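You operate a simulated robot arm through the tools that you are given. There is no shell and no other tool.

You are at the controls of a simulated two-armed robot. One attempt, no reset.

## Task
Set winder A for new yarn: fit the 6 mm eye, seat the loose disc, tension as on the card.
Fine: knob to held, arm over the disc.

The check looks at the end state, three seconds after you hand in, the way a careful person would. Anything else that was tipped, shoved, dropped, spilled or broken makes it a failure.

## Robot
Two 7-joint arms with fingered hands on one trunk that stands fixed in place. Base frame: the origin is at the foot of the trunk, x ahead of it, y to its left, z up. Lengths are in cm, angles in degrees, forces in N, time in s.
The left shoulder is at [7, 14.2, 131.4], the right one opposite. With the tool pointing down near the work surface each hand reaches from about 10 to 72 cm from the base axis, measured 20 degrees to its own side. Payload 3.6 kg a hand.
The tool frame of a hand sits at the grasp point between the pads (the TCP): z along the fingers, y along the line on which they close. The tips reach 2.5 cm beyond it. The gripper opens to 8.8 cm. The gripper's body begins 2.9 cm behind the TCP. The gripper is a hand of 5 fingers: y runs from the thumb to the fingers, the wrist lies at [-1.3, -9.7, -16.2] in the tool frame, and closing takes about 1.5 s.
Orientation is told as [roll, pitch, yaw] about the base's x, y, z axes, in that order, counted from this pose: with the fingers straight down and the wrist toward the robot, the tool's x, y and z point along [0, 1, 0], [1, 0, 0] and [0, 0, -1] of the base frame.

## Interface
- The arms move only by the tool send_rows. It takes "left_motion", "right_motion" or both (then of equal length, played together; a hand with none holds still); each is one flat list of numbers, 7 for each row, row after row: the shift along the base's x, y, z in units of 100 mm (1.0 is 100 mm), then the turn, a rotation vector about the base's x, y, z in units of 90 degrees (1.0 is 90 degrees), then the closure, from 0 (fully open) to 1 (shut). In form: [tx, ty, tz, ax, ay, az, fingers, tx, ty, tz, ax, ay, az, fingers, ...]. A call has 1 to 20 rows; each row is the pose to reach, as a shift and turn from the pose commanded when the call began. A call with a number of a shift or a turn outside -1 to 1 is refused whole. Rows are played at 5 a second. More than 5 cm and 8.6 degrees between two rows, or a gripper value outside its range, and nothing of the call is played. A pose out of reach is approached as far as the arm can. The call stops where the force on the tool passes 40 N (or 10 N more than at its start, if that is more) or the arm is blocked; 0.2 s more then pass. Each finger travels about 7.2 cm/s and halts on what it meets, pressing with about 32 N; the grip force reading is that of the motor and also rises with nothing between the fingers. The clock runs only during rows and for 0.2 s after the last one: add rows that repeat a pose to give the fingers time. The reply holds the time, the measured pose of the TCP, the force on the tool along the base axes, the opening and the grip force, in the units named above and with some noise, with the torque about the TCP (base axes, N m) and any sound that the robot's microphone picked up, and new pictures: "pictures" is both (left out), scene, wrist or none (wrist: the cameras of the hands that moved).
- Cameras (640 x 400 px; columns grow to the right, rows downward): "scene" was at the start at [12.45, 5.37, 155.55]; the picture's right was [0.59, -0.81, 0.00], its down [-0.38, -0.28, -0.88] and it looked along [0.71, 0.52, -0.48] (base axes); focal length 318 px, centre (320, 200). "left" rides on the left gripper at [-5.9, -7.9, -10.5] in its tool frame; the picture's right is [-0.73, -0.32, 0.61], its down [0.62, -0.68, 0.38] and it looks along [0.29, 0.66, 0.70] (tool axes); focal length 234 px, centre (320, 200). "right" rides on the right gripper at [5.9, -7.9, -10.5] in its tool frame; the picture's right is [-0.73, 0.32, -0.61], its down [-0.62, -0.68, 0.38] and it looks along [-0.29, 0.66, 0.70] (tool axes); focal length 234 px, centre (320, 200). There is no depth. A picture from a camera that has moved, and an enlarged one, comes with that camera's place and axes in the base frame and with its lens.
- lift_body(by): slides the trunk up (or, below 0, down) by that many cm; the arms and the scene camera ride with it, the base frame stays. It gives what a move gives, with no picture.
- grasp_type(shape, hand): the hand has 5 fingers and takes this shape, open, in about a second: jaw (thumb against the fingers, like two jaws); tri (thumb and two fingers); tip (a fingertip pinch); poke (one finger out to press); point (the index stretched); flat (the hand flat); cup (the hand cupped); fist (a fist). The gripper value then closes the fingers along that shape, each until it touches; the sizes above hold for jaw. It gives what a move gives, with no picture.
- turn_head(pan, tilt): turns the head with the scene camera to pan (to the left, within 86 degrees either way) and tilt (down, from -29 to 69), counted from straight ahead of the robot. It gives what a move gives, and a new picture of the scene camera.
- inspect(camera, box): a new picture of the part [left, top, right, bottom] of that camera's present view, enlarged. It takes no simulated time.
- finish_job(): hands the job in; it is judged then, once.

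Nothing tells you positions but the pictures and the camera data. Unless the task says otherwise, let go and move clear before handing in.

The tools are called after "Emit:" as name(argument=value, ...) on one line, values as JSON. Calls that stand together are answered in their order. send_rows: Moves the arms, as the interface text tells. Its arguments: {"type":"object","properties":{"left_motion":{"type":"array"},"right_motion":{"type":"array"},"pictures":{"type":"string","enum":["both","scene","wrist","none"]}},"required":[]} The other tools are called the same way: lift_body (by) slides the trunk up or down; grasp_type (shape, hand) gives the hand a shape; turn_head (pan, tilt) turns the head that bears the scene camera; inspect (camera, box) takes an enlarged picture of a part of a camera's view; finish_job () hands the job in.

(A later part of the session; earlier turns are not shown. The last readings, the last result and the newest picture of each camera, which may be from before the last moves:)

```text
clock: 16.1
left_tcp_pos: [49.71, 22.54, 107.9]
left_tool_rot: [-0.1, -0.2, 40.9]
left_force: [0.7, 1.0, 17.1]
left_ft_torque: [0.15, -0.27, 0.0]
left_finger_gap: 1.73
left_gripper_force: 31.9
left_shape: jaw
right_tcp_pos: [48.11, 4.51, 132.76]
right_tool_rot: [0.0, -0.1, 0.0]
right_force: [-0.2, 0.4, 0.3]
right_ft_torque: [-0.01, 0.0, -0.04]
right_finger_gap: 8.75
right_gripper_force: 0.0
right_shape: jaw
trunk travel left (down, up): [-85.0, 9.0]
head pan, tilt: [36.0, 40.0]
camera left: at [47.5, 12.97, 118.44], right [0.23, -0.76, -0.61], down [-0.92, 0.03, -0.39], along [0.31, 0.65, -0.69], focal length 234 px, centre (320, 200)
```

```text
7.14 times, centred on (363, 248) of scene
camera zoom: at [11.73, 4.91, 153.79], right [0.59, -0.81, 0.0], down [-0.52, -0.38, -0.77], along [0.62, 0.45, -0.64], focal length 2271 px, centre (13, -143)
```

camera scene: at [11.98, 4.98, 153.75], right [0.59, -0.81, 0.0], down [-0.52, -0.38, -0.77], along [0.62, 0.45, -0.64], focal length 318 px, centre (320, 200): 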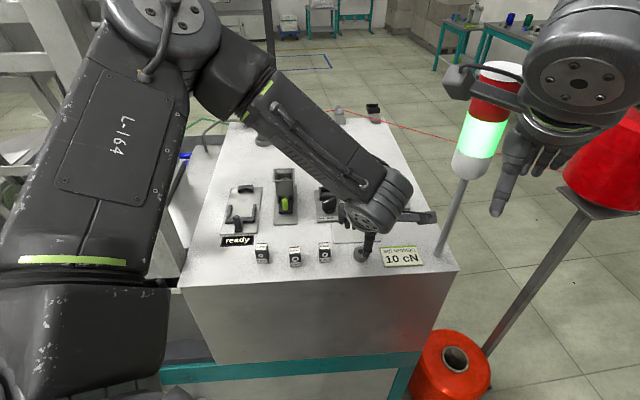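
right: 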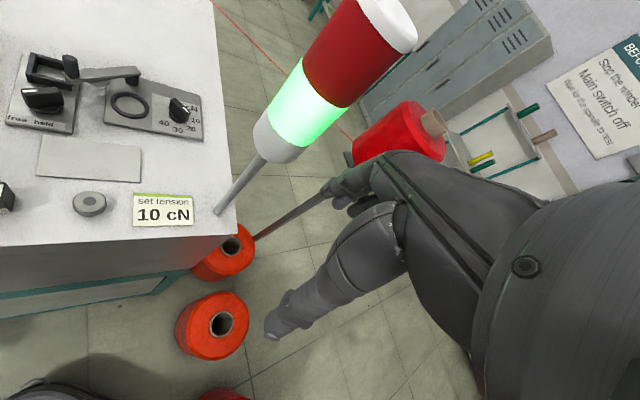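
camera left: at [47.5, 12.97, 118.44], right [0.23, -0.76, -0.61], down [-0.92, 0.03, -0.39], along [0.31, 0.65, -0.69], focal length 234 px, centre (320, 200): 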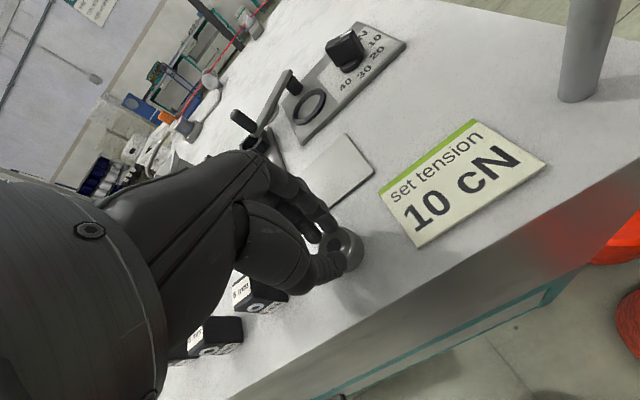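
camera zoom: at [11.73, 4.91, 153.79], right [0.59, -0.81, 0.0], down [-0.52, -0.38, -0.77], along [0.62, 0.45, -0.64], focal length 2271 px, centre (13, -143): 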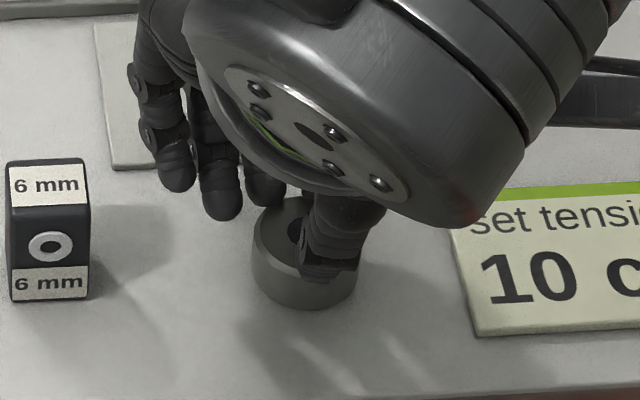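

The thumb rode up on top of the disc, pressing it down with 17 N, because the tips rise as they curl. I'll open slightly, back up and look again.

Emit:
send_rows(left_motion=[0, 0, 0.02, 0, 0, 0, 0.7, 0, 0, 0.05, 0, 0, 0, 0.6, 0, 0, 0.05, 0, 0, 0, 0.52, 0, 0, 0.05, 0, 0, 0, 0.52, 0, 0, 0.05, 0, 0, 0, 0.52], pictures="wrist")

Emit:
inspect(camera="left", box=[260, 180, 420, 320])

Emit:
inspect(camera="scene", box=[335, 220, 391, 276])

```text
clock: 17.3
left_tcp_pos: [49.86, 22.6, 108.19]
left_tool_rot: [-0.1, 0.0, 40.9]
left_force: [-0.1, -0.4, 0.6]
left_ft_torque: [-0.02, 0.02, 0.01]
left_finger_gap: 4.19
left_gripper_force: 0.1
left_shape: jaw
right_tcp_pos: [48.37, 4.71, 132.61]
right_tool_rot: [0.0, 0.0, 0.0]
right_force: [0.4, -0.5, -0.9]
right_ft_torque: [-0.02, 0.03, 0.03]
right_finger_gap: 8.78
right_gripper_force: 0.1
right_shape: jaw
trunk travel left (down, up): [-85.0, 9.0]
head pan, tilt: [36.0, 40.0]
camera left: at [47.7, 13.11, 118.72], right [0.23, -0.76, -0.61], down [-0.92, 0.03, -0.38], along [0.31, 0.65, -0.7], focal length 234 px, centre (320, 200)
```

left: 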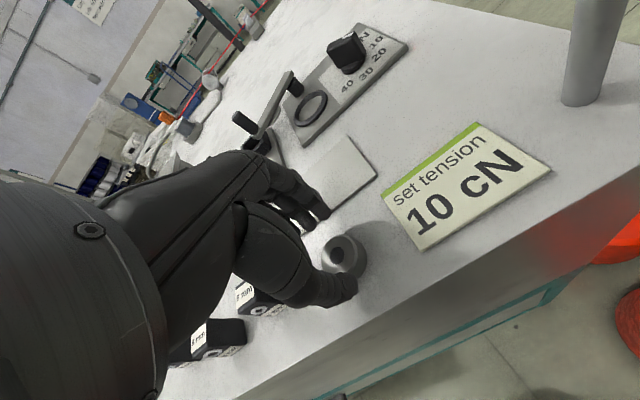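

```text
2.86 times, centred on (340, 250) of left
camera zoom: at [47.7, 13.11, 118.72], right [0.23, -0.76, -0.61], down [-0.92, 0.03, -0.38], along [0.31, 0.65, -0.7], focal length 669 px, centre (263, 57)
```

zoom: 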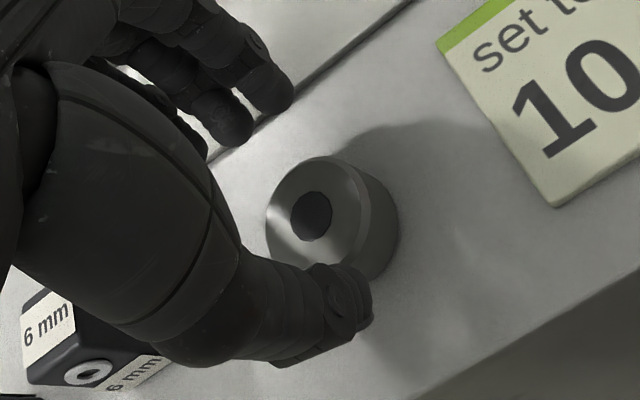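

```text
7.14 times, centred on (363, 248) of scene
camera zoom: at [11.99, 5.04, 153.75], right [0.59, -0.81, 0.0], down [-0.52, -0.38, -0.77], along [0.62, 0.45, -0.64], focal length 2271 px, centre (13, -143)
```

zoom: 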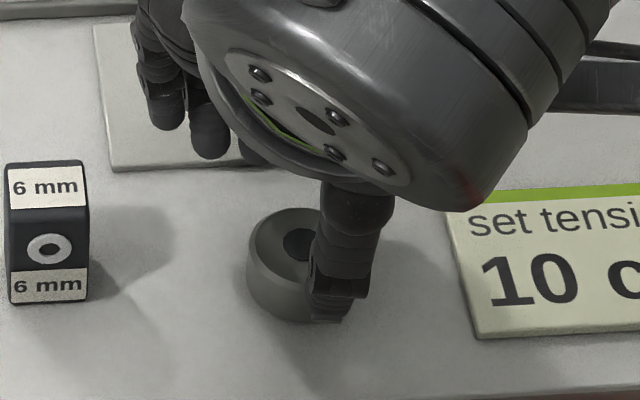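

The disc slid about 0.6 cm toward the robot, now at about (49.3, 22.4). I'll recentre on it and go lower with a narrower opening, watching the force.

Emit:
send_rows(left_motion=[-0.03, -0.01, 0, 0, 0, 0, 0.48, -0.055, -0.015, 0, 0, 0, 0, 0.48, -0.055, -0.015, -0.04, 0, 0, 0, 0.48, -0.055, -0.015, -0.08, 0, 0, 0, 0.48, -0.055, -0.015, -0.08, 0, 0, 0, 0.48], pictures="none")

Emit:
inspect(camera="left", box=[260, 180, 420, 320])

Emit:
inspect(camera="scene", box=[335, 220, 391, 276])

```text
clock: 18.5
left_tcp_pos: [49.23, 22.32, 107.35]
left_tool_rot: [0.0, 0.1, 40.9]
left_force: [-0.5, -0.1, -0.9]
left_ft_torque: [-0.02, 0.0, 0.0]
left_finger_gap: 4.51
left_gripper_force: 0.1
left_shape: jaw
right_tcp_pos: [48.26, 4.7, 132.63]
right_tool_rot: [0.0, 0.0, 0.0]
right_force: [-0.4, 0.4, -0.1]
right_ft_torque: [0.0, 0.01, 0.01]
right_finger_gap: 8.74
right_gripper_force: 0.0
right_shape: jaw
trunk travel left (down, up): [-85.0, 9.0]
head pan, tilt: [36.0, 40.0]
```

```text
2.86 times, centred on (340, 250) of left
camera zoom: at [47.06, 12.94, 117.99], right [0.23, -0.76, -0.61], down [-0.92, 0.03, -0.38], along [0.31, 0.65, -0.7], focal length 669 px, centre (263, 57)
```

zoom: 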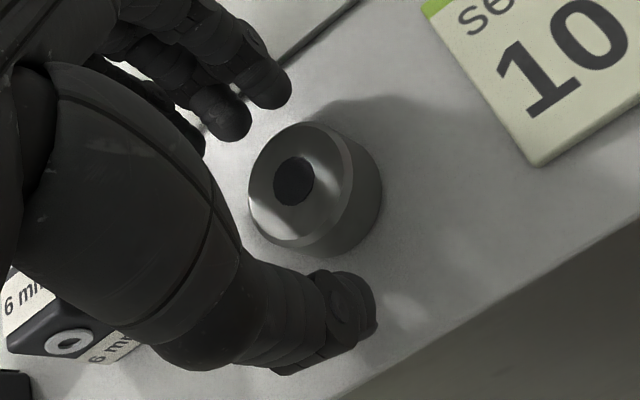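

```text
7.14 times, centred on (363, 248) of scene
camera zoom: at [11.95, 5.02, 153.75], right [0.59, -0.81, 0.0], down [-0.52, -0.38, -0.77], along [0.62, 0.45, -0.64], focal length 2271 px, centre (13, -143)
```

zoom: 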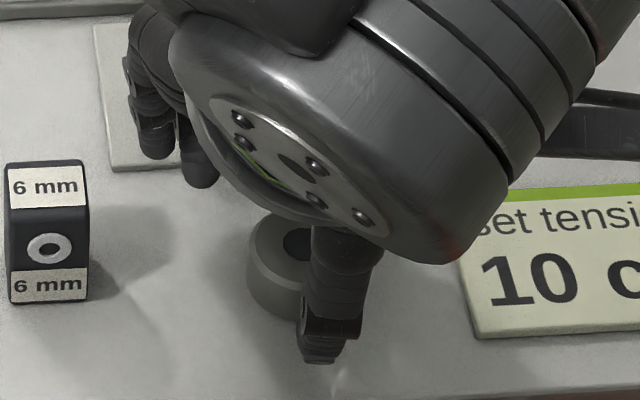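

Both tips are at about z≈105 and straddle the disc on its centre line. I'll go 0.3 cm lower and close.

Emit:
send_rows(left_motion=[0, 0, -0.015, 0, 0, 0, 0.48, 0, 0, -0.03, 0, 0, 0, 0.48, 0, 0, -0.03, 0, 0, 0, 0.48], pictures="none")

```text
clock: 19.3
left_tcp_pos: [49.54, 22.53, 107.15]
left_tool_rot: [0.0, 0.0, 40.8]
left_force: [0.6, 0.5, -0.5]
left_ft_torque: [-0.03, -0.02, 0.03]
left_finger_gap: 4.53
left_gripper_force: 0.1
left_shape: jaw
right_tcp_pos: [48.36, 4.67, 132.68]
right_tool_rot: [0.1, 0.0, 0.0]
right_force: [-0.6, -0.1, 0.7]
right_ft_torque: [0.01, 0.03, -0.04]
right_finger_gap: 8.76
right_gripper_force: 0.0
right_shape: jaw
trunk travel left (down, up): [-85.0, 9.0]
head pan, tilt: [36.0, 40.0]
```

No contact with the table yet. Closing gently in steps.

Emit:
send_rows(left_motion=[0, 0, 0, 0, 0, 0, 0.55, 0, 0, 0, 0, 0, 0, 0.6, 0, 0, 0, 0, 0, 0, 0.65, 0, 0, 0, 0, 0, 0, 0.7, 0, 0, 0, 0, 0, 0, 0.7], pictures="none")

Emit:
inspect(camera="left", box=[260, 180, 420, 320])

Emit:
inspect(camera="scene", box=[335, 220, 391, 276])

```text
clock: 20.5
left_tcp_pos: [49.5, 22.58, 107.14]
left_tool_rot: [0.0, 0.1, 40.9]
left_force: [0.0, -0.6, 1.2]
left_ft_torque: [-0.01, 0.0, -0.02]
left_finger_gap: 2.73
left_gripper_force: 0.1
left_shape: jaw
right_tcp_pos: [48.2, 4.73, 132.7]
right_tool_rot: [0.0, -0.1, 0.1]
right_force: [0.6, -0.5, 1.3]
right_ft_torque: [0.01, 0.0, 0.01]
right_finger_gap: 8.74
right_gripper_force: 0.2
right_shape: jaw
trunk travel left (down, up): [-85.0, 9.0]
head pan, tilt: [36.0, 40.0]
```

```text
2.86 times, centred on (340, 250) of left
camera zoom: at [47.2, 12.99, 117.64], right [0.23, -0.76, -0.61], down [-0.92, 0.03, -0.38], along [0.31, 0.65, -0.7], focal length 669 px, centre (263, 57)
```

zoom: 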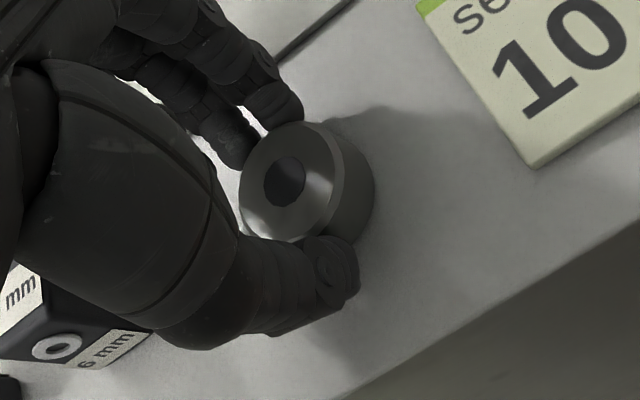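

```text
7.14 times, centred on (363, 248) of scene
camera zoom: at [11.96, 5.01, 153.75], right [0.59, -0.81, 0.0], down [-0.52, -0.38, -0.77], along [0.62, 0.45, -0.64], focal length 2271 px, centre (13, -143)
```

zoom: 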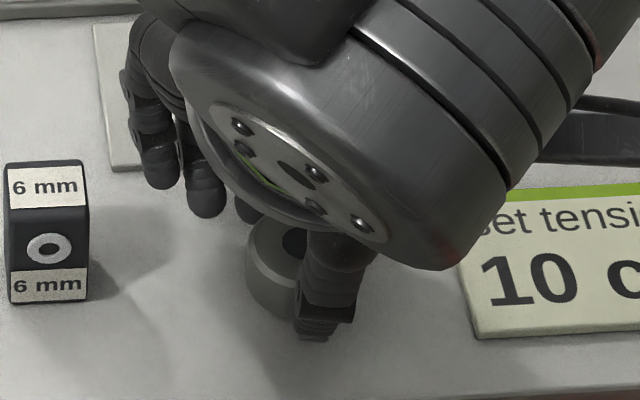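

The thumb and index are now beside the disc. Closing fully onto it.

Emit:
send_rows(left_motion=[0, 0, 0, 0, 0, 0, 0.74, 0, 0, 0, 0, 0, 0, 0.78, 0, 0, 0, 0, 0, 0, 0.82, 0, 0, 0, 0, 0, 0, 0.86, 0, 0, 0, 0, 0, 0, 0.86, 0, 0, 0, 0, 0, 0, 0.86], pictures="none")

Emit:
inspect(camera="left", box=[260, 180, 420, 320])

Emit:
inspect(camera="scene", box=[335, 220, 391, 276])

```text
clock: 21.9
left_tcp_pos: [49.45, 22.45, 107.09]
left_tool_rot: [0.0, 0.0, 41.0]
left_force: [-0.5, -0.3, 0.7]
left_ft_torque: [0.0, -0.01, 0.0]
left_finger_gap: 2.34
left_gripper_force: 32.2
left_shape: jaw
right_tcp_pos: [48.23, 4.66, 132.61]
right_tool_rot: [-0.1, 0.0, 0.0]
right_force: [-0.7, 0.8, 1.1]
right_ft_torque: [0.02, 0.02, -0.02]
right_finger_gap: 8.78
right_gripper_force: 0.0
right_shape: jaw
trunk travel left (down, up): [-85.0, 9.0]
head pan, tilt: [36.0, 40.0]
```

```text
2.86 times, centred on (340, 250) of left
camera zoom: at [47.19, 12.99, 117.64], right [0.23, -0.76, -0.61], down [-0.92, 0.03, -0.38], along [0.31, 0.65, -0.7], focal length 669 px, centre (263, 57)
```

zoom: 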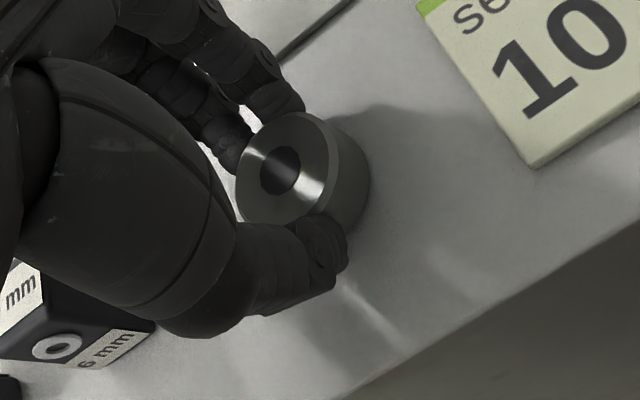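

```text
7.14 times, centred on (363, 248) of scene
camera zoom: at [11.96, 5.01, 153.75], right [0.59, -0.81, 0.0], down [-0.52, -0.38, -0.77], along [0.62, 0.45, -0.64], focal length 2271 px, centre (13, -143)
```

zoom: 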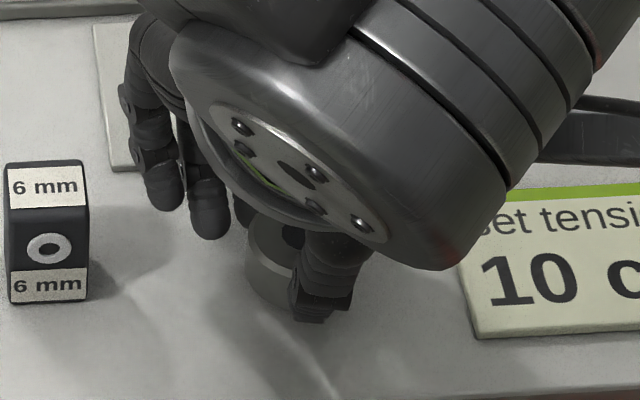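

The disc is gripped at 32 N. I'll lift it a little and see how it hangs.

Emit:
send_rows(left_motion=[0, 0, 0.05, 0, 0, 0, 0.86, 0, 0, 0.15, 0, 0, 0, 0.86, 0, 0, 0.3, 0, 0, 0, 0.86, 0, 0, 0.3, 0, 0, 0, 0.86], pictures="none")

Emit:
inspect(camera="left", box=[260, 180, 420, 320])

Emit:
inspect(camera="scene", box=[335, 200, 399, 264])

Emit:
inspect(camera="right", box=[0, 60, 240, 260])

```text
clock: 22.9
left_tcp_pos: [49.38, 22.45, 110.13]
left_tool_rot: [0.0, 0.0, 40.8]
left_force: [-0.7, -0.5, -0.1]
left_ft_torque: [-0.01, 0.02, 0.05]
left_finger_gap: 2.34
left_gripper_force: 31.6
left_shape: jaw
right_tcp_pos: [48.24, 4.68, 132.58]
right_tool_rot: [0.0, 0.0, 0.0]
right_force: [-0.5, 0.2, 1.1]
right_ft_torque: [0.03, 0.0, 0.01]
right_finger_gap: 8.76
right_gripper_force: 0.1
right_shape: jaw
trunk travel left (down, up): [-85.0, 9.0]
head pan, tilt: [36.0, 40.0]
```

```text
2.86 times, centred on (340, 250) of left
camera zoom: at [47.19, 12.91, 120.69], right [0.23, -0.76, -0.61], down [-0.92, 0.03, -0.38], along [0.31, 0.65, -0.7], focal length 669 px, centre (263, 57)
```

zoom: 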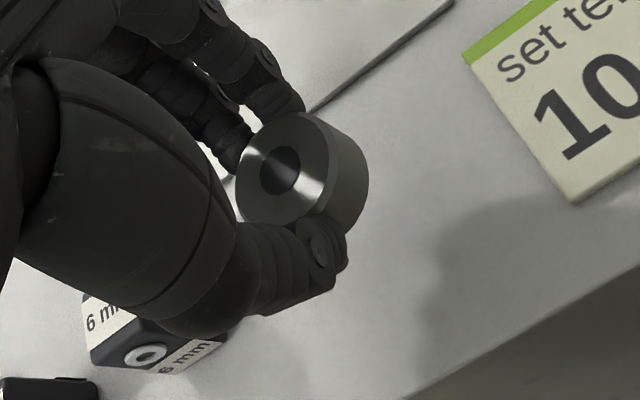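

```text
6.25 times, centred on (367, 232) of scene
camera zoom: at [11.99, 5.02, 153.75], right [0.59, -0.81, 0.0], down [-0.52, -0.38, -0.77], along [0.62, 0.45, -0.64], focal length 1987 px, centre (26, 0)
```

zoom: 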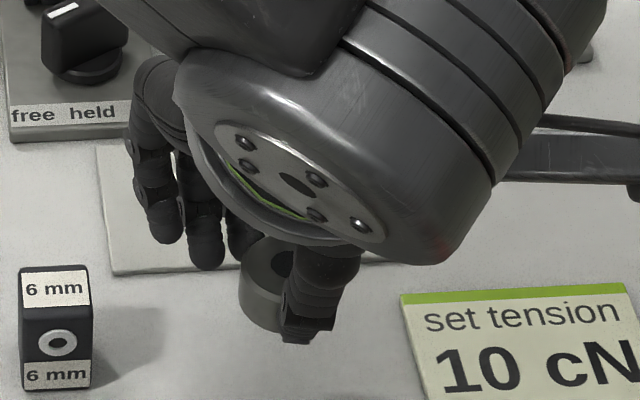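

```text
2.00 times, centred on (120, 160) of right
camera zoom: at [40.35, 10.54, 143.04], right [0.32, -0.73, 0.61], down [-0.68, -0.62, -0.38], along [0.66, -0.29, -0.7], focal length 468 px, centre (720, 280)
```

zoom: 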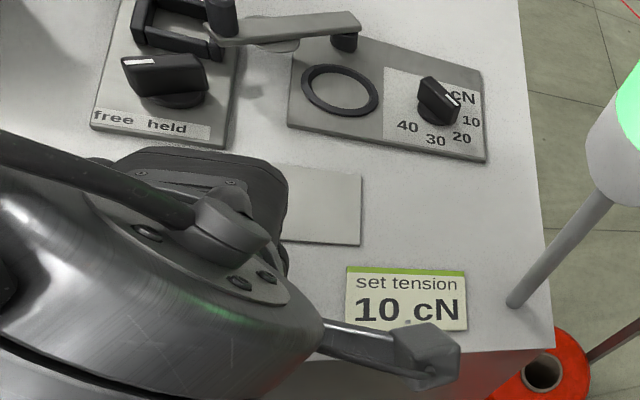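

The disc holds, but in jaw shape the other fingers spread left and would hit the swing arm at the ring. I'll set the disc back down and try a pinch with fewer fingers.

Emit:
send_rows(left_motion=[0, 0, -0.15, 0, 0, 0, 0.86, 0, 0, -0.27, 0, 0, 0, 0.86, 0, 0, -0.295, 0, 0, 0, 0.86, 0, 0, -0.295, 0, 0, 0, 0.75, 0, 0, -0.295, 0, 0, 0, 0.65, 0, 0, -0.295, 0, 0, 0, 0.52, 0, 0, -0.295, 0, 0, 0, 0.45, 0, 0, -0.2, 0, 0, 0, 0.4, 0, 0, 0.0, 0, 0, 0, 0.4, 0, 0, 0.4, 0, 0, 0, 0.4, 0, 0, 0.4, 0, 0, 0, 0.4], pictures="wrist")

Emit:
grasp_type(hand="left", shape="tip")

Emit:
inspect(camera="left", box=[200, 140, 440, 320])

Emit:
inspect(camera="scene", box=[320, 190, 400, 270])

```text
clock: 25.3
left_tcp_pos: [49.72, 22.47, 114.08]
left_tool_rot: [0.0, 0.0, 40.9]
left_force: [0.4, -0.7, -0.1]
left_ft_torque: [-0.01, 0.01, 0.02]
left_finger_gap: 5.25
left_gripper_force: 0.1
left_shape: jaw
right_tcp_pos: [48.19, 4.77, 132.62]
right_tool_rot: [0.0, 0.0, 0.0]
right_force: [0.3, 0.1, -0.2]
right_ft_torque: [-0.01, 0.03, -0.03]
right_finger_gap: 8.76
right_gripper_force: 0.1
right_shape: jaw
trunk travel left (down, up): [-85.0, 9.0]
head pan, tilt: [36.0, 40.0]
camera left: at [47.43, 12.88, 124.62], right [0.23, -0.76, -0.61], down [-0.92, 0.03, -0.38], along [0.31, 0.65, -0.7], focal length 234 px, centre (320, 200)
```

left: 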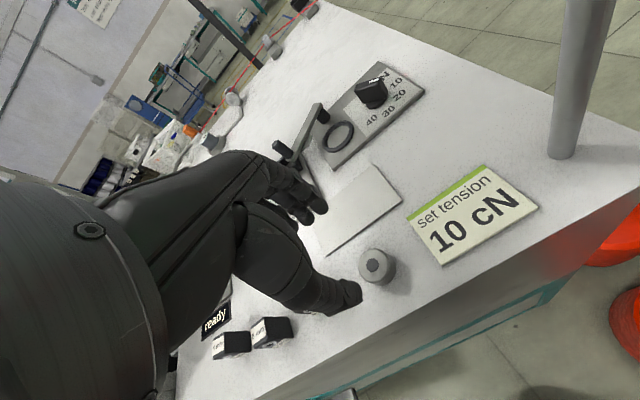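

```text
clock: 26.2
left_tcp_pos: [49.59, 22.45, 114.05]
left_tool_rot: [0.0, 0.0, 41.0]
left_force: [0.3, -0.3, -0.7]
left_ft_torque: [-0.01, 0.0, -0.01]
left_finger_gap: 8.8
left_gripper_force: 0.0
left_shape: tip
right_tcp_pos: [48.23, 4.76, 132.62]
right_tool_rot: [0.0, 0.0, 0.0]
right_force: [-0.2, -0.2, -0.2]
right_ft_torque: [-0.04, 0.01, -0.02]
right_finger_gap: 8.76
right_gripper_force: 0.0
right_shape: jaw
trunk travel left (down, up): [-85.0, 9.0]
head pan, tilt: [36.0, 40.0]
```

```text
2.22 times, centred on (320, 230) of left
camera zoom: at [47.41, 12.87, 124.59], right [0.23, -0.76, -0.61], down [-0.92, 0.03, -0.38], along [0.31, 0.65, -0.7], focal length 520 px, centre (320, 133)
```

zoom: 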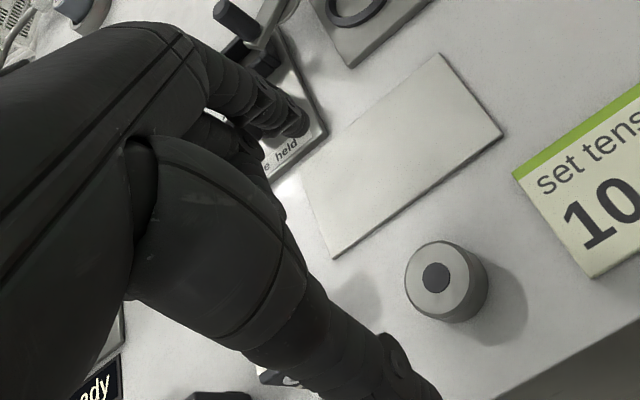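

```text
5.00 times, centred on (360, 230) of scene
camera zoom: at [11.97, 5.02, 153.75], right [0.59, -0.81, 0.0], down [-0.52, -0.38, -0.77], along [0.62, 0.45, -0.64], focal length 1590 px, centre (120, 50)
```

zoom: 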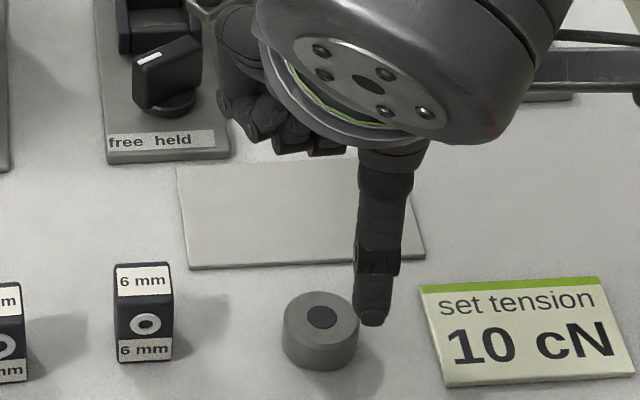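

In tip shape the other fingers curl away, which leaves room. The disc lies flat at (49.4, 22.55); I'll come down over it with a half-closed pinch.

Emit:
send_rows(left_motion=[-0.01, 0.01, -0.15, 0, 0, 0, 0.2, -0.02, 0.01, -0.3, 0, 0, 0, 0.4, -0.02, 0.01, -0.45, 0, 0, 0, 0.48, -0.02, 0.01, -0.5, 0, 0, 0, 0.48, -0.02, 0.01, -0.5, 0, 0, 0, 0.48], pictures="none")

Emit:
inspect(camera="left", box=[240, 160, 420, 320])

Emit:
inspect(camera="scene", box=[335, 210, 399, 274])

```text
clock: 27.4
left_tcp_pos: [49.32, 22.49, 109.13]
left_tool_rot: [0.1, 0.1, 40.8]
left_force: [-0.8, 0.4, -0.3]
left_ft_torque: [0.01, 0.02, 0.03]
left_finger_gap: 4.6
left_gripper_force: 0.0
left_shape: tip
right_tcp_pos: [48.3, 4.74, 132.62]
right_tool_rot: [-0.1, 0.0, 0.0]
right_force: [0.0, 0.2, -0.3]
right_ft_torque: [-0.01, -0.01, -0.02]
right_finger_gap: 8.77
right_gripper_force: 0.1
right_shape: jaw
trunk travel left (down, up): [-85.0, 9.0]
head pan, tilt: [36.0, 40.0]
```

```text
2.50 times, centred on (330, 240) of left
camera zoom: at [47.04, 12.96, 119.73], right [0.23, -0.76, -0.61], down [-0.92, 0.03, -0.38], along [0.31, 0.65, -0.7], focal length 585 px, centre (295, 100)
```

zoom: 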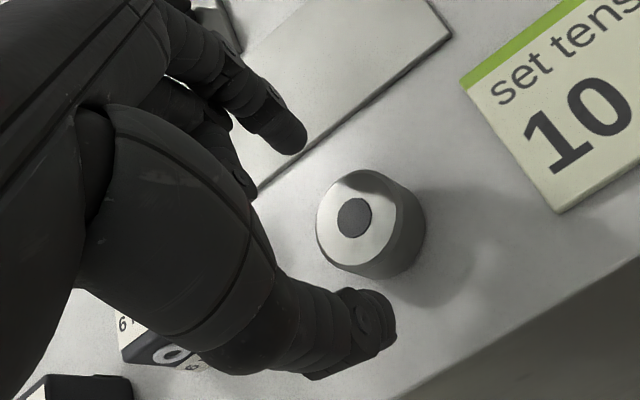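

```text
6.25 times, centred on (367, 242) of scene
camera zoom: at [11.96, 5.01, 153.75], right [0.59, -0.81, 0.0], down [-0.52, -0.38, -0.77], along [0.62, 0.45, -0.64], focal length 1987 px, centre (26, -62)
```

zoom: 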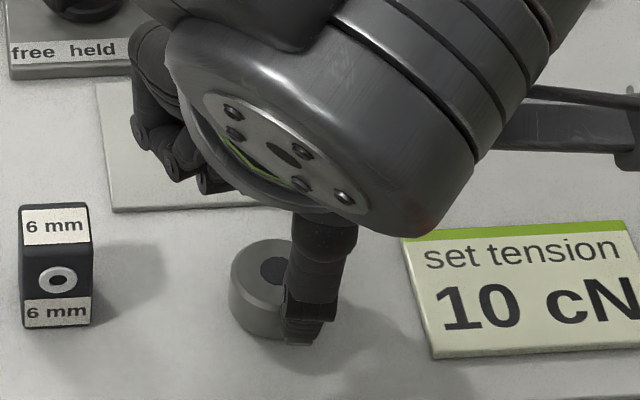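

The pinch straddles the disc well. Lowering to z≈107.35 and closing.

Emit:
send_rows(left_motion=[0, 0, -0.08, 0, 0, 0, 0.5, 0, 0, -0.15, 0, 0, 0, 0.55, 0, 0, -0.178, 0, 0, 0, 0.6, 0, 0, -0.178, 0, 0, 0, 0.65, 0, 0, -0.178, 0, 0, 0, 0.7, 0, 0, -0.178, 0, 0, 0, 0.75, 0, 0, -0.178, 0, 0, 0, 0.8, 0, 0, -0.178, 0, 0, 0, 0.85, 0, 0, -0.178, 0, 0, 0, 0.85, 0, 0, -0.178, 0, 0, 0, 0.85], pictures="none")

Emit:
inspect(camera="left", box=[240, 160, 420, 320])

Emit:
inspect(camera="scene", box=[335, 220, 391, 276])

```text
clock: 29.6
left_tcp_pos: [49.24, 22.6, 107.39]
left_tool_rot: [0.1, 0.0, 40.9]
left_force: [-0.4, 0.4, 1.0]
left_ft_torque: [0.0, 0.03, -0.02]
left_finger_gap: 2.59
left_gripper_force: 32.1
left_shape: tip
right_tcp_pos: [48.36, 4.45, 132.63]
right_tool_rot: [0.0, -0.1, 0.0]
right_force: [-0.1, 0.7, 0.6]
right_ft_torque: [0.02, 0.03, -0.01]
right_finger_gap: 8.77
right_gripper_force: 0.1
right_shape: jaw
trunk travel left (down, up): [-85.0, 9.0]
head pan, tilt: [36.0, 40.0]
```

```text
2.50 times, centred on (330, 240) of left
camera zoom: at [46.96, 13.07, 118.01], right [0.23, -0.76, -0.61], down [-0.92, 0.03, -0.38], along [0.31, 0.65, -0.7], focal length 585 px, centre (295, 100)
```

zoom: 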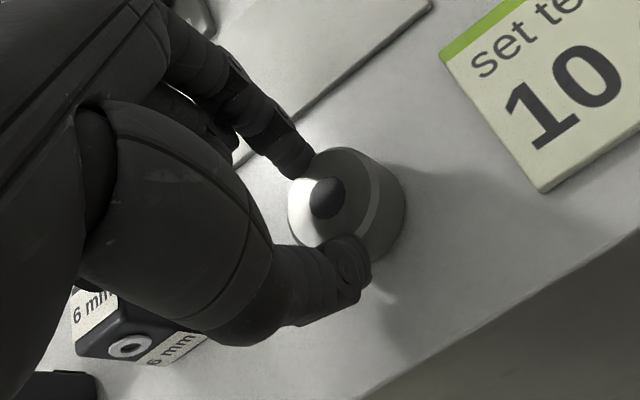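

```text
7.14 times, centred on (363, 248) of scene
camera zoom: at [11.97, 5.02, 153.75], right [0.59, -0.81, 0.0], down [-0.52, -0.38, -0.77], along [0.62, 0.45, -0.64], focal length 2271 px, centre (13, -143)
```

zoom: 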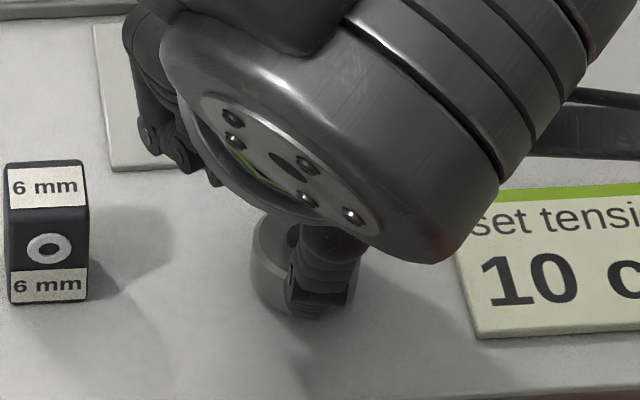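

Gripped at 32 N with no downward push. Lifting and checking the hold.

Emit:
send_rows(left_motion=[0, 0, 0.05, 0, 0, 0, 0.85, 0, 0, 0.2, 0, 0, 0, 0.85, 0, 0, 0.4, 0, 0, 0, 0.85, 0, 0, 0.6, 0, 0, 0, 0.85, 0, 0, 0.85, 0, 0, 0, 0.85, 0, 0, 0.85, 0, 0, 0, 0.85], pictures="none")

Emit:
inspect(camera="left", box=[240, 160, 420, 320])

Emit:
inspect(camera="scene", box=[335, 190, 399, 254])

```text
clock: 31.0
left_tcp_pos: [49.15, 22.71, 115.92]
left_tool_rot: [0.1, 0.0, 41.0]
left_force: [-0.9, 0.2, 0.0]
left_ft_torque: [-0.05, -0.01, -0.01]
left_finger_gap: 2.6
left_gripper_force: 32.4
left_shape: tip
right_tcp_pos: [48.25, 4.65, 132.67]
right_tool_rot: [0.0, 0.0, 0.0]
right_force: [0.5, -0.1, 0.0]
right_ft_torque: [0.0, 0.02, 0.0]
right_finger_gap: 8.76
right_gripper_force: 0.0
right_shape: jaw
trunk travel left (down, up): [-85.0, 9.0]
head pan, tilt: [36.0, 40.0]
```

```text
2.50 times, centred on (330, 240) of left
camera zoom: at [46.99, 13.13, 126.46], right [0.23, -0.76, -0.61], down [-0.92, 0.03, -0.38], along [0.31, 0.65, -0.7], focal length 585 px, centre (295, 100)
```

zoom: 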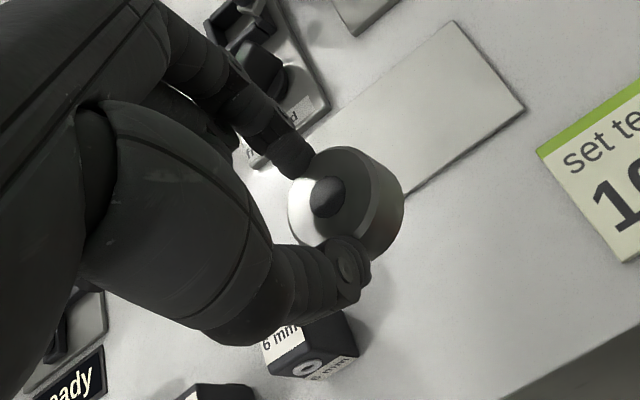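

```text
6.25 times, centred on (367, 222) of scene
camera zoom: at [12.0, 5.02, 153.75], right [0.59, -0.81, 0.0], down [-0.52, -0.38, -0.77], along [0.62, 0.45, -0.64], focal length 1987 px, centre (26, 62)
```

zoom: 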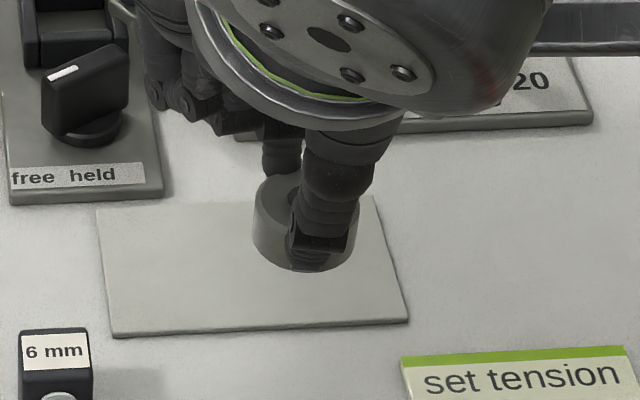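

The disc is held level, about 0.3 cm to the right of the grip point. Carrying it over to the ring at a safe height.

Emit:
send_rows(left_motion=[0.2, 0.1, 0, 0, 0, 0, 0.85, 0.5, 0.26, 0, 0, 0, 0, 0.85, 0.8, 0.42, 0, 0, 0, 0, 0.85, 0.9, 0.48, 0, 0, 0, 0, 0.85], pictures="none")

Emit:
send_rows(left_motion=[0.2, 0.1, 0, 0, 0, 0, 0.85, 0.45, 0.24, 0, 0, 0, 0, 0.85, 0.66, 0.35, -0.1, 0, 0, 0, 0.85, 0.66, 0.35, -0.3, 0, 0, 0, 0.85, 0.66, 0.35, -0.4, 0, 0, 0, 0.85, 0.66, 0.35, -0.4, 0, 0, 0, 0.85], pictures="both")

Emit:
inspect(camera="left", box=[240, 160, 420, 320])

Emit:
inspect(camera="scene", box=[330, 160, 410, 220])

Emit:
inspect(camera="right", box=[60, 20, 220, 150])

```text
clock: 32.0
left_tcp_pos: [58.33, 27.34, 115.96]
left_tool_rot: [0.0, -0.1, 41.0]
left_force: [-0.3, 0.0, 0.1]
left_ft_torque: [-0.01, 0.03, 0.03]
left_finger_gap: 2.57
left_gripper_force: 31.9
left_shape: tip
right_tcp_pos: [48.36, 4.7, 132.52]
right_tool_rot: [0.0, 0.0, 0.0]
right_force: [0.1, -0.7, -1.0]
right_ft_torque: [-0.01, 0.01, 0.01]
right_finger_gap: 8.76
right_gripper_force: 0.0
right_shape: jaw
trunk travel left (down, up): [-85.0, 9.0]
head pan, tilt: [36.0, 40.0]
```

```text
clock: 33.4
left_tcp_pos: [64.93, 30.78, 111.96]
left_tool_rot: [-0.1, 0.0, 40.9]
left_force: [-0.2, -0.6, 0.1]
left_ft_torque: [0.02, 0.01, 0.0]
left_finger_gap: 2.59
left_gripper_force: 31.7
left_shape: tip
right_tcp_pos: [48.16, 4.68, 132.65]
right_tool_rot: [-0.1, 0.0, -0.1]
right_force: [0.6, 1.1, -0.7]
right_ft_torque: [0.0, 0.01, 0.0]
right_finger_gap: 8.75
right_gripper_force: 0.1
right_shape: jaw
trunk travel left (down, up): [-85.0, 9.0]
head pan, tilt: [36.0, 40.0]
camera scene: at [11.98, 5.02, 153.75], right [0.59, -0.81, 0.0], down [-0.52, -0.38, -0.77], along [0.62, 0.45, -0.64], focal length 318 px, centre (320, 200)
camera left: at [62.69, 21.31, 122.52], right [0.23, -0.76, -0.61], down [-0.92, 0.03, -0.38], along [0.31, 0.65, -0.7], focal length 234 px, centre (320, 200)
```

scene: 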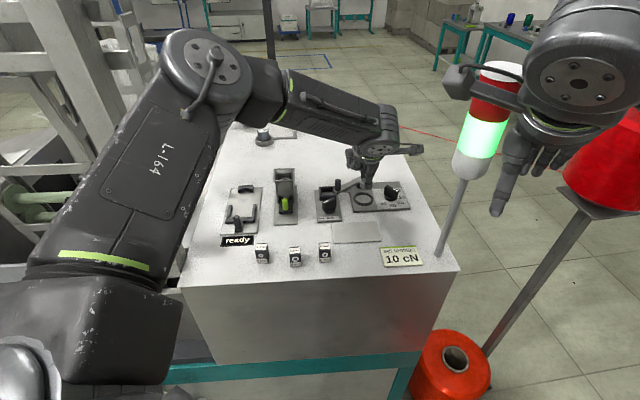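
left: 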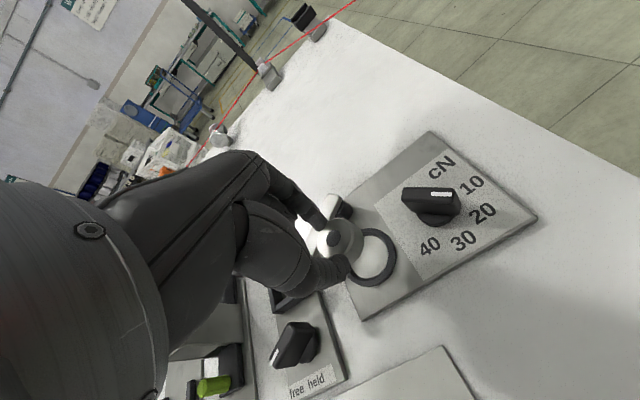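

```text
2.50 times, centred on (330, 240) of left
camera zoom: at [62.69, 21.31, 122.52], right [0.23, -0.76, -0.61], down [-0.92, 0.03, -0.38], along [0.31, 0.65, -0.7], focal length 585 px, centre (295, 100)
```

zoom: 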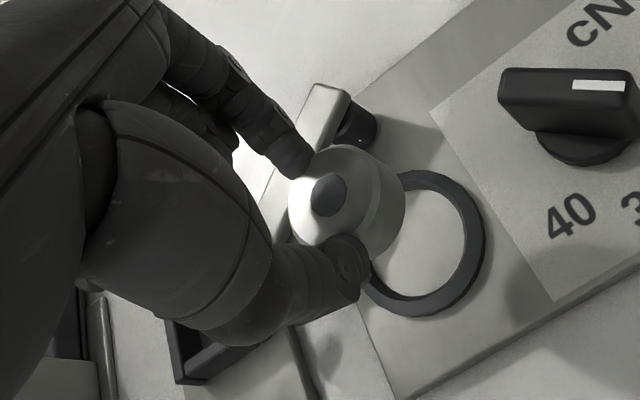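

```text
6.67 times, centred on (370, 190) of scene
camera zoom: at [11.98, 5.02, 153.75], right [0.59, -0.81, 0.0], down [-0.52, -0.38, -0.77], along [0.62, 0.45, -0.64], focal length 2120 px, centre (-13, 267)
```

zoom: 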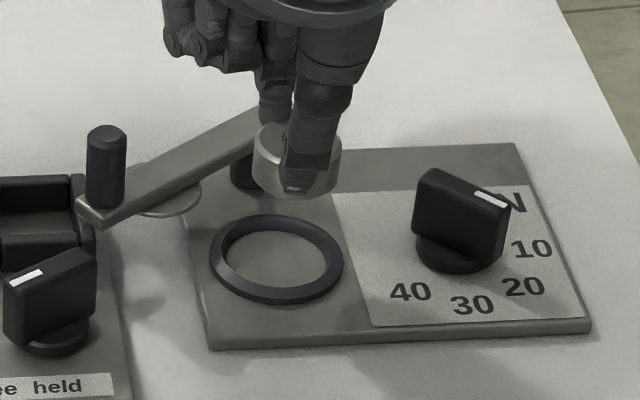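

```text
3.08 times, centred on (140, 85) of right
camera zoom: at [40.34, 10.54, 143.05], right [0.32, -0.73, 0.61], down [-0.68, -0.62, -0.38], along [0.66, -0.29, -0.7], focal length 720 px, centre (874, 554)
```

zoom: 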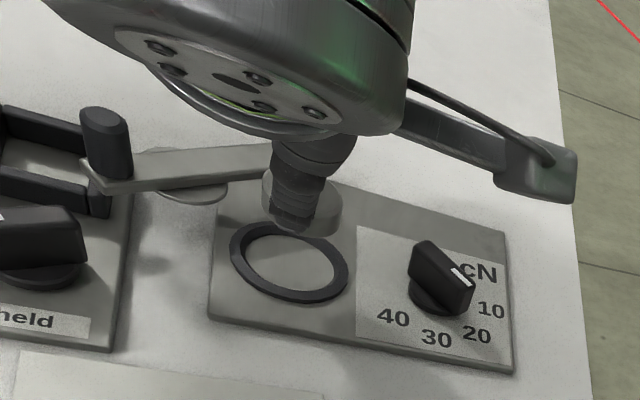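

Near the ring now. I'll zoom tightly with both fixed cameras to measure the disc's offset from the ring centre.

Emit:
inspect(camera="right", box=[108, 50, 156, 100])

Emit:
inspect(camera="scene", box=[350, 172, 390, 208])

```text
8.00 times, centred on (132, 75) of right
camera zoom: at [40.34, 10.54, 143.05], right [0.32, -0.73, 0.61], down [-0.68, -0.62, -0.38], along [0.66, -0.29, -0.7], focal length 1873 px, centre (1824, 1200)
```

zoom: 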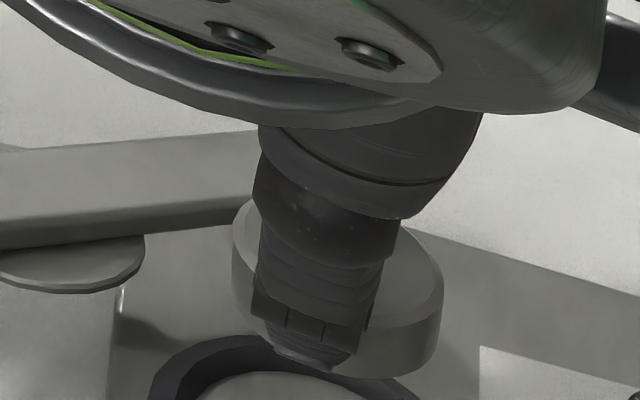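

```text
11.11 times, centred on (370, 190) of scene
camera zoom: at [11.98, 5.02, 153.75], right [0.59, -0.81, 0.0], down [-0.52, -0.38, -0.77], along [0.62, 0.45, -0.64], focal length 3533 px, centre (-236, 311)
```

zoom: 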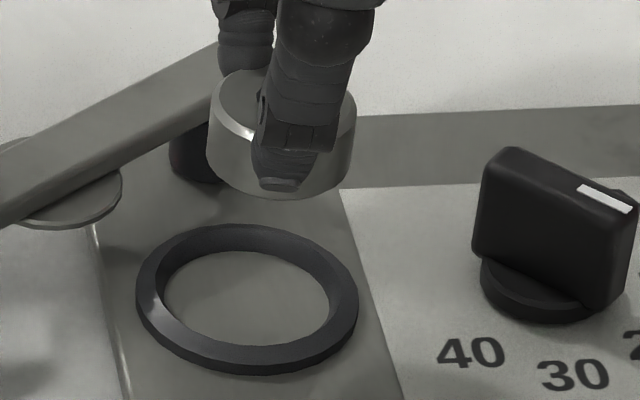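

Both cameras agree: the disc must move (−0.22, +0.26) cm to centre over the ring. I'll correct and lower until it is just inside the ring.

Emit:
send_rows(left_motion=[-0.022, 0.026, -0.05, 0, 0, 0, 0.85, -0.022, 0.026, -0.15, 0, 0, 0, 0.85, -0.022, 0.026, -0.25, 0, 0, 0, 0.85, -0.022, 0.026, -0.3, 0, 0, 0, 0.85, -0.022, 0.026, -0.3, 0, 0, 0, 0.85], pictures="none")

Emit:
inspect(camera="right", box=[96, 60, 160, 110])

Emit:
inspect(camera="scene", box=[345, 172, 393, 212])

Emit:
inspect(camera="left", box=[260, 180, 420, 300])

```text
clock: 34.6
left_tcp_pos: [63.87, 31.5, 109.33]
left_tool_rot: [-0.1, -0.1, 40.8]
left_force: [-0.5, -0.7, -0.4]
left_ft_torque: [0.0, 0.01, 0.01]
left_finger_gap: 2.6
left_gripper_force: 31.7
left_shape: tip
left hand out of reach, approached as far as the arm can: row 3, 4, 5
right_tcp_pos: [48.27, 4.66, 132.66]
right_tool_rot: [0.0, -0.1, 0.0]
right_force: [0.5, -0.7, -0.5]
right_ft_torque: [0.0, -0.05, -0.02]
right_finger_gap: 8.78
right_gripper_force: 0.2
right_shape: jaw
trunk travel left (down, up): [-85.0, 9.0]
head pan, tilt: [36.0, 40.0]
```

```text
8.00 times, centred on (128, 85) of right
camera zoom: at [40.35, 10.54, 143.05], right [0.32, -0.73, 0.61], down [-0.68, -0.62, -0.38], along [0.66, -0.29, -0.7], focal length 1873 px, centre (1856, 1120)
```

zoom: 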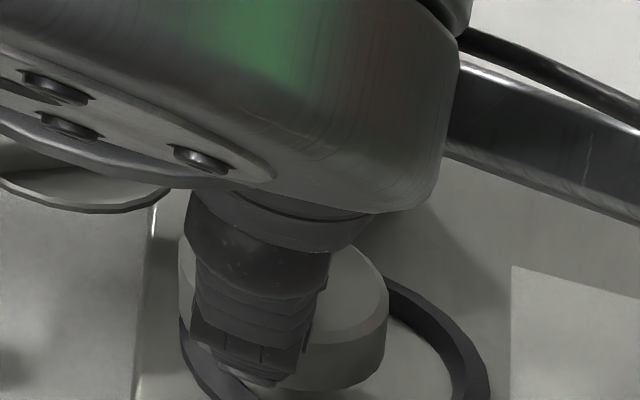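

```text
10.00 times, centred on (369, 192) of scene
camera zoom: at [11.98, 5.02, 153.75], right [0.59, -0.81, 0.0], down [-0.52, -0.38, -0.77], along [0.62, 0.45, -0.64], focal length 3179 px, centre (-170, 280)
```

zoom: 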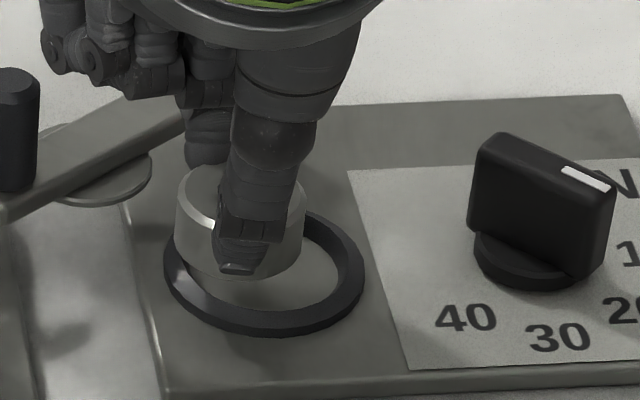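

```text
3.33 times, centred on (340, 240) of left
camera zoom: at [61.61, 21.92, 119.95], right [0.23, -0.76, -0.61], down [-0.92, 0.03, -0.38], along [0.31, 0.65, -0.7], focal length 781 px, centre (253, 67)
```

zoom: 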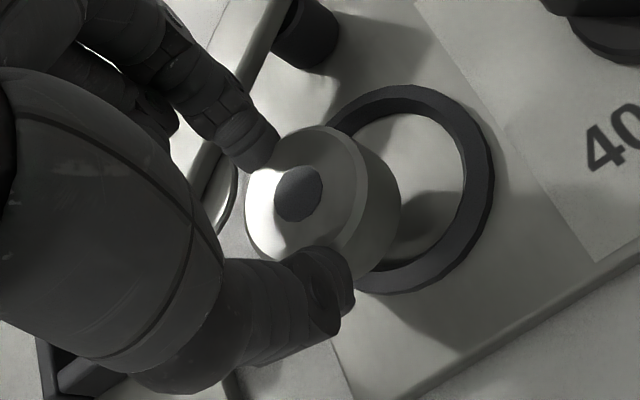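

The arm ran out of reach for a fully vertical hand here, so the disc sits back-left of the ring, still above it. I'll raise a bit and tilt the hand 8° (fingers forward) to gain reach.

Emit:
send_rows(left_motion=[0, 0, 0.1, 0.02, -0.0233, 0, 0.85, -0.01, -0.01, 0.2, 0.04, -0.0467, 0, 0.85, -0.021, -0.018, 0.2, 0.0581, -0.0673, 0, 0.85, -0.021, -0.018, 0.1, 0.0581, -0.0673, 0, 0.85, -0.021, -0.018, 0.1, 0.0581, -0.0673, 0, 0.85], pictures="none")

Emit:
inspect(camera="right", box=[96, 50, 160, 110])

Emit:
inspect(camera="scene", box=[345, 172, 393, 212])

Emit:
inspect(camera="left", box=[260, 180, 420, 300])

```text
clock: 35.8
left_tcp_pos: [63.71, 31.24, 110.14]
left_tool_rot: [0.0, -8.0, 40.9]
left_force: [-0.2, -0.3, -0.4]
left_ft_torque: [0.03, -0.01, -0.02]
left_finger_gap: 2.59
left_gripper_force: 31.7
left_shape: tip
right_tcp_pos: [48.27, 4.68, 132.68]
right_tool_rot: [0.0, 0.0, -0.1]
right_force: [-1.2, 0.7, -0.9]
right_ft_torque: [-0.01, 0.05, -0.01]
right_finger_gap: 8.77
right_gripper_force: 0.0
right_shape: jaw
trunk travel left (down, up): [-85.0, 9.0]
head pan, tilt: [36.0, 40.0]
```

```text
6.67 times, centred on (128, 80) of right
camera zoom: at [40.33, 10.54, 143.05], right [0.32, -0.73, 0.61], down [-0.68, -0.62, -0.38], along [0.66, -0.29, -0.7], focal length 1561 px, centre (1600, 1000)
```

zoom: 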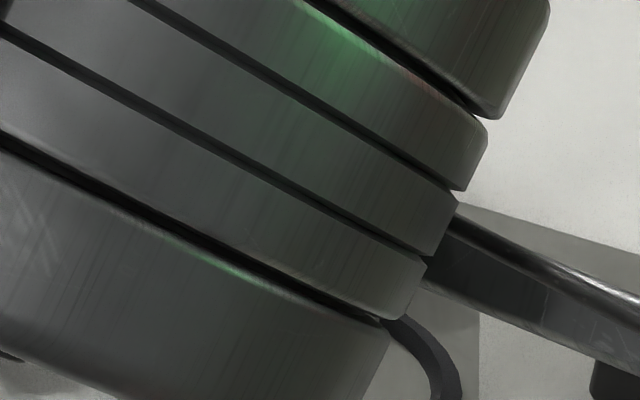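

```text
10.00 times, centred on (369, 192) of scene
camera zoom: at [11.96, 5.01, 153.75], right [0.59, -0.81, 0.0], down [-0.52, -0.38, -0.77], along [0.62, 0.45, -0.64], focal length 3179 px, centre (-170, 280)
```

zoom: 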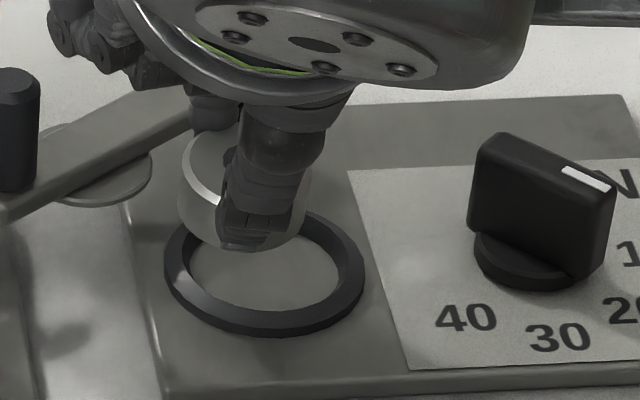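

```text
3.33 times, centred on (340, 240) of left
camera zoom: at [60.37, 20.8, 119.58], right [0.3, -0.7, -0.65], down [-0.88, 0.07, -0.47], along [0.38, 0.71, -0.6], focal length 781 px, centre (253, 67)
```

zoom: 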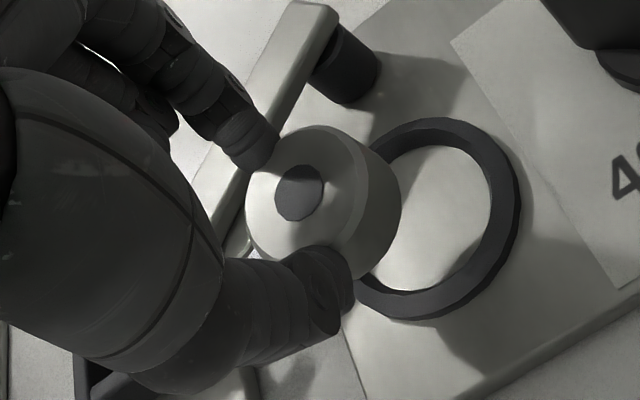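

The tilt gives the reach back. Now shifting toward the ring centre, staying just above it.

Emit:
send_rows(left_motion=[0.03, -0.03, 0, 0, 0, 0, 0.85, 0.059, -0.061, 0, 0, 0, 0, 0.85, 0.059, -0.061, -0.06, 0, 0, 0, 0.85, 0.059, -0.061, -0.06, 0, 0, 0, 0.85], pictures="none")

Emit:
inspect(camera="scene", box=[345, 172, 393, 212])

Emit:
inspect(camera="left", box=[260, 180, 420, 300])

```text
clock: 36.8
left_tcp_pos: [63.76, 30.89, 109.97]
left_tool_rot: [-0.1, -8.0, 40.9]
left_force: [1.0, -0.2, -0.3]
left_ft_torque: [-0.01, 0.01, 0.06]
left_finger_gap: 2.57
left_gripper_force: 31.6
left_shape: tip
left hand out of reach, approached as far as the arm can: row 2, 3, 4
right_tcp_pos: [48.22, 4.66, 132.75]
right_tool_rot: [0.0, 0.0, 0.0]
right_force: [0.0, 1.0, 0.2]
right_ft_torque: [0.0, 0.04, -0.01]
right_finger_gap: 8.74
right_gripper_force: 0.1
right_shape: jaw
trunk travel left (down, up): [-85.0, 9.0]
head pan, tilt: [36.0, 40.0]
```

```text
10.00 times, centred on (369, 192) of scene
camera zoom: at [11.99, 5.02, 153.75], right [0.59, -0.81, 0.0], down [-0.52, -0.38, -0.77], along [0.62, 0.45, -0.64], focal length 3179 px, centre (-170, 280)
```

zoom: 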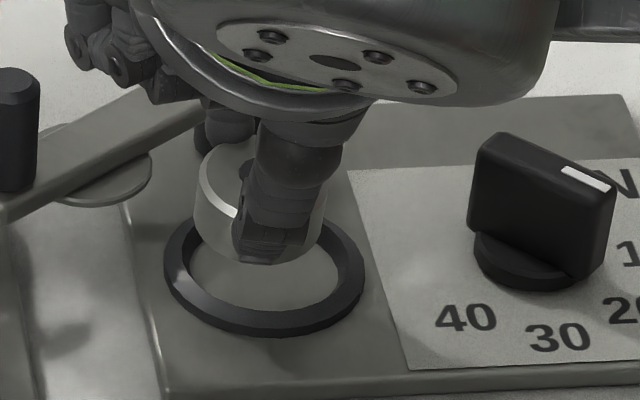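

```text
3.33 times, centred on (340, 240) of left
camera zoom: at [60.55, 20.46, 119.25], right [0.3, -0.7, -0.65], down [-0.88, 0.07, -0.47], along [0.38, 0.71, -0.6], focal length 781 px, centre (253, 67)
```

zoom: 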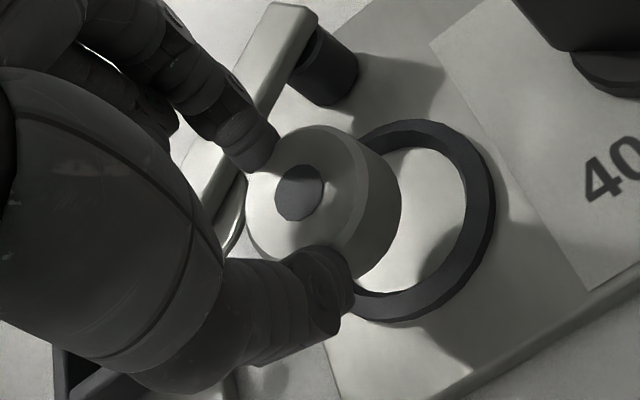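

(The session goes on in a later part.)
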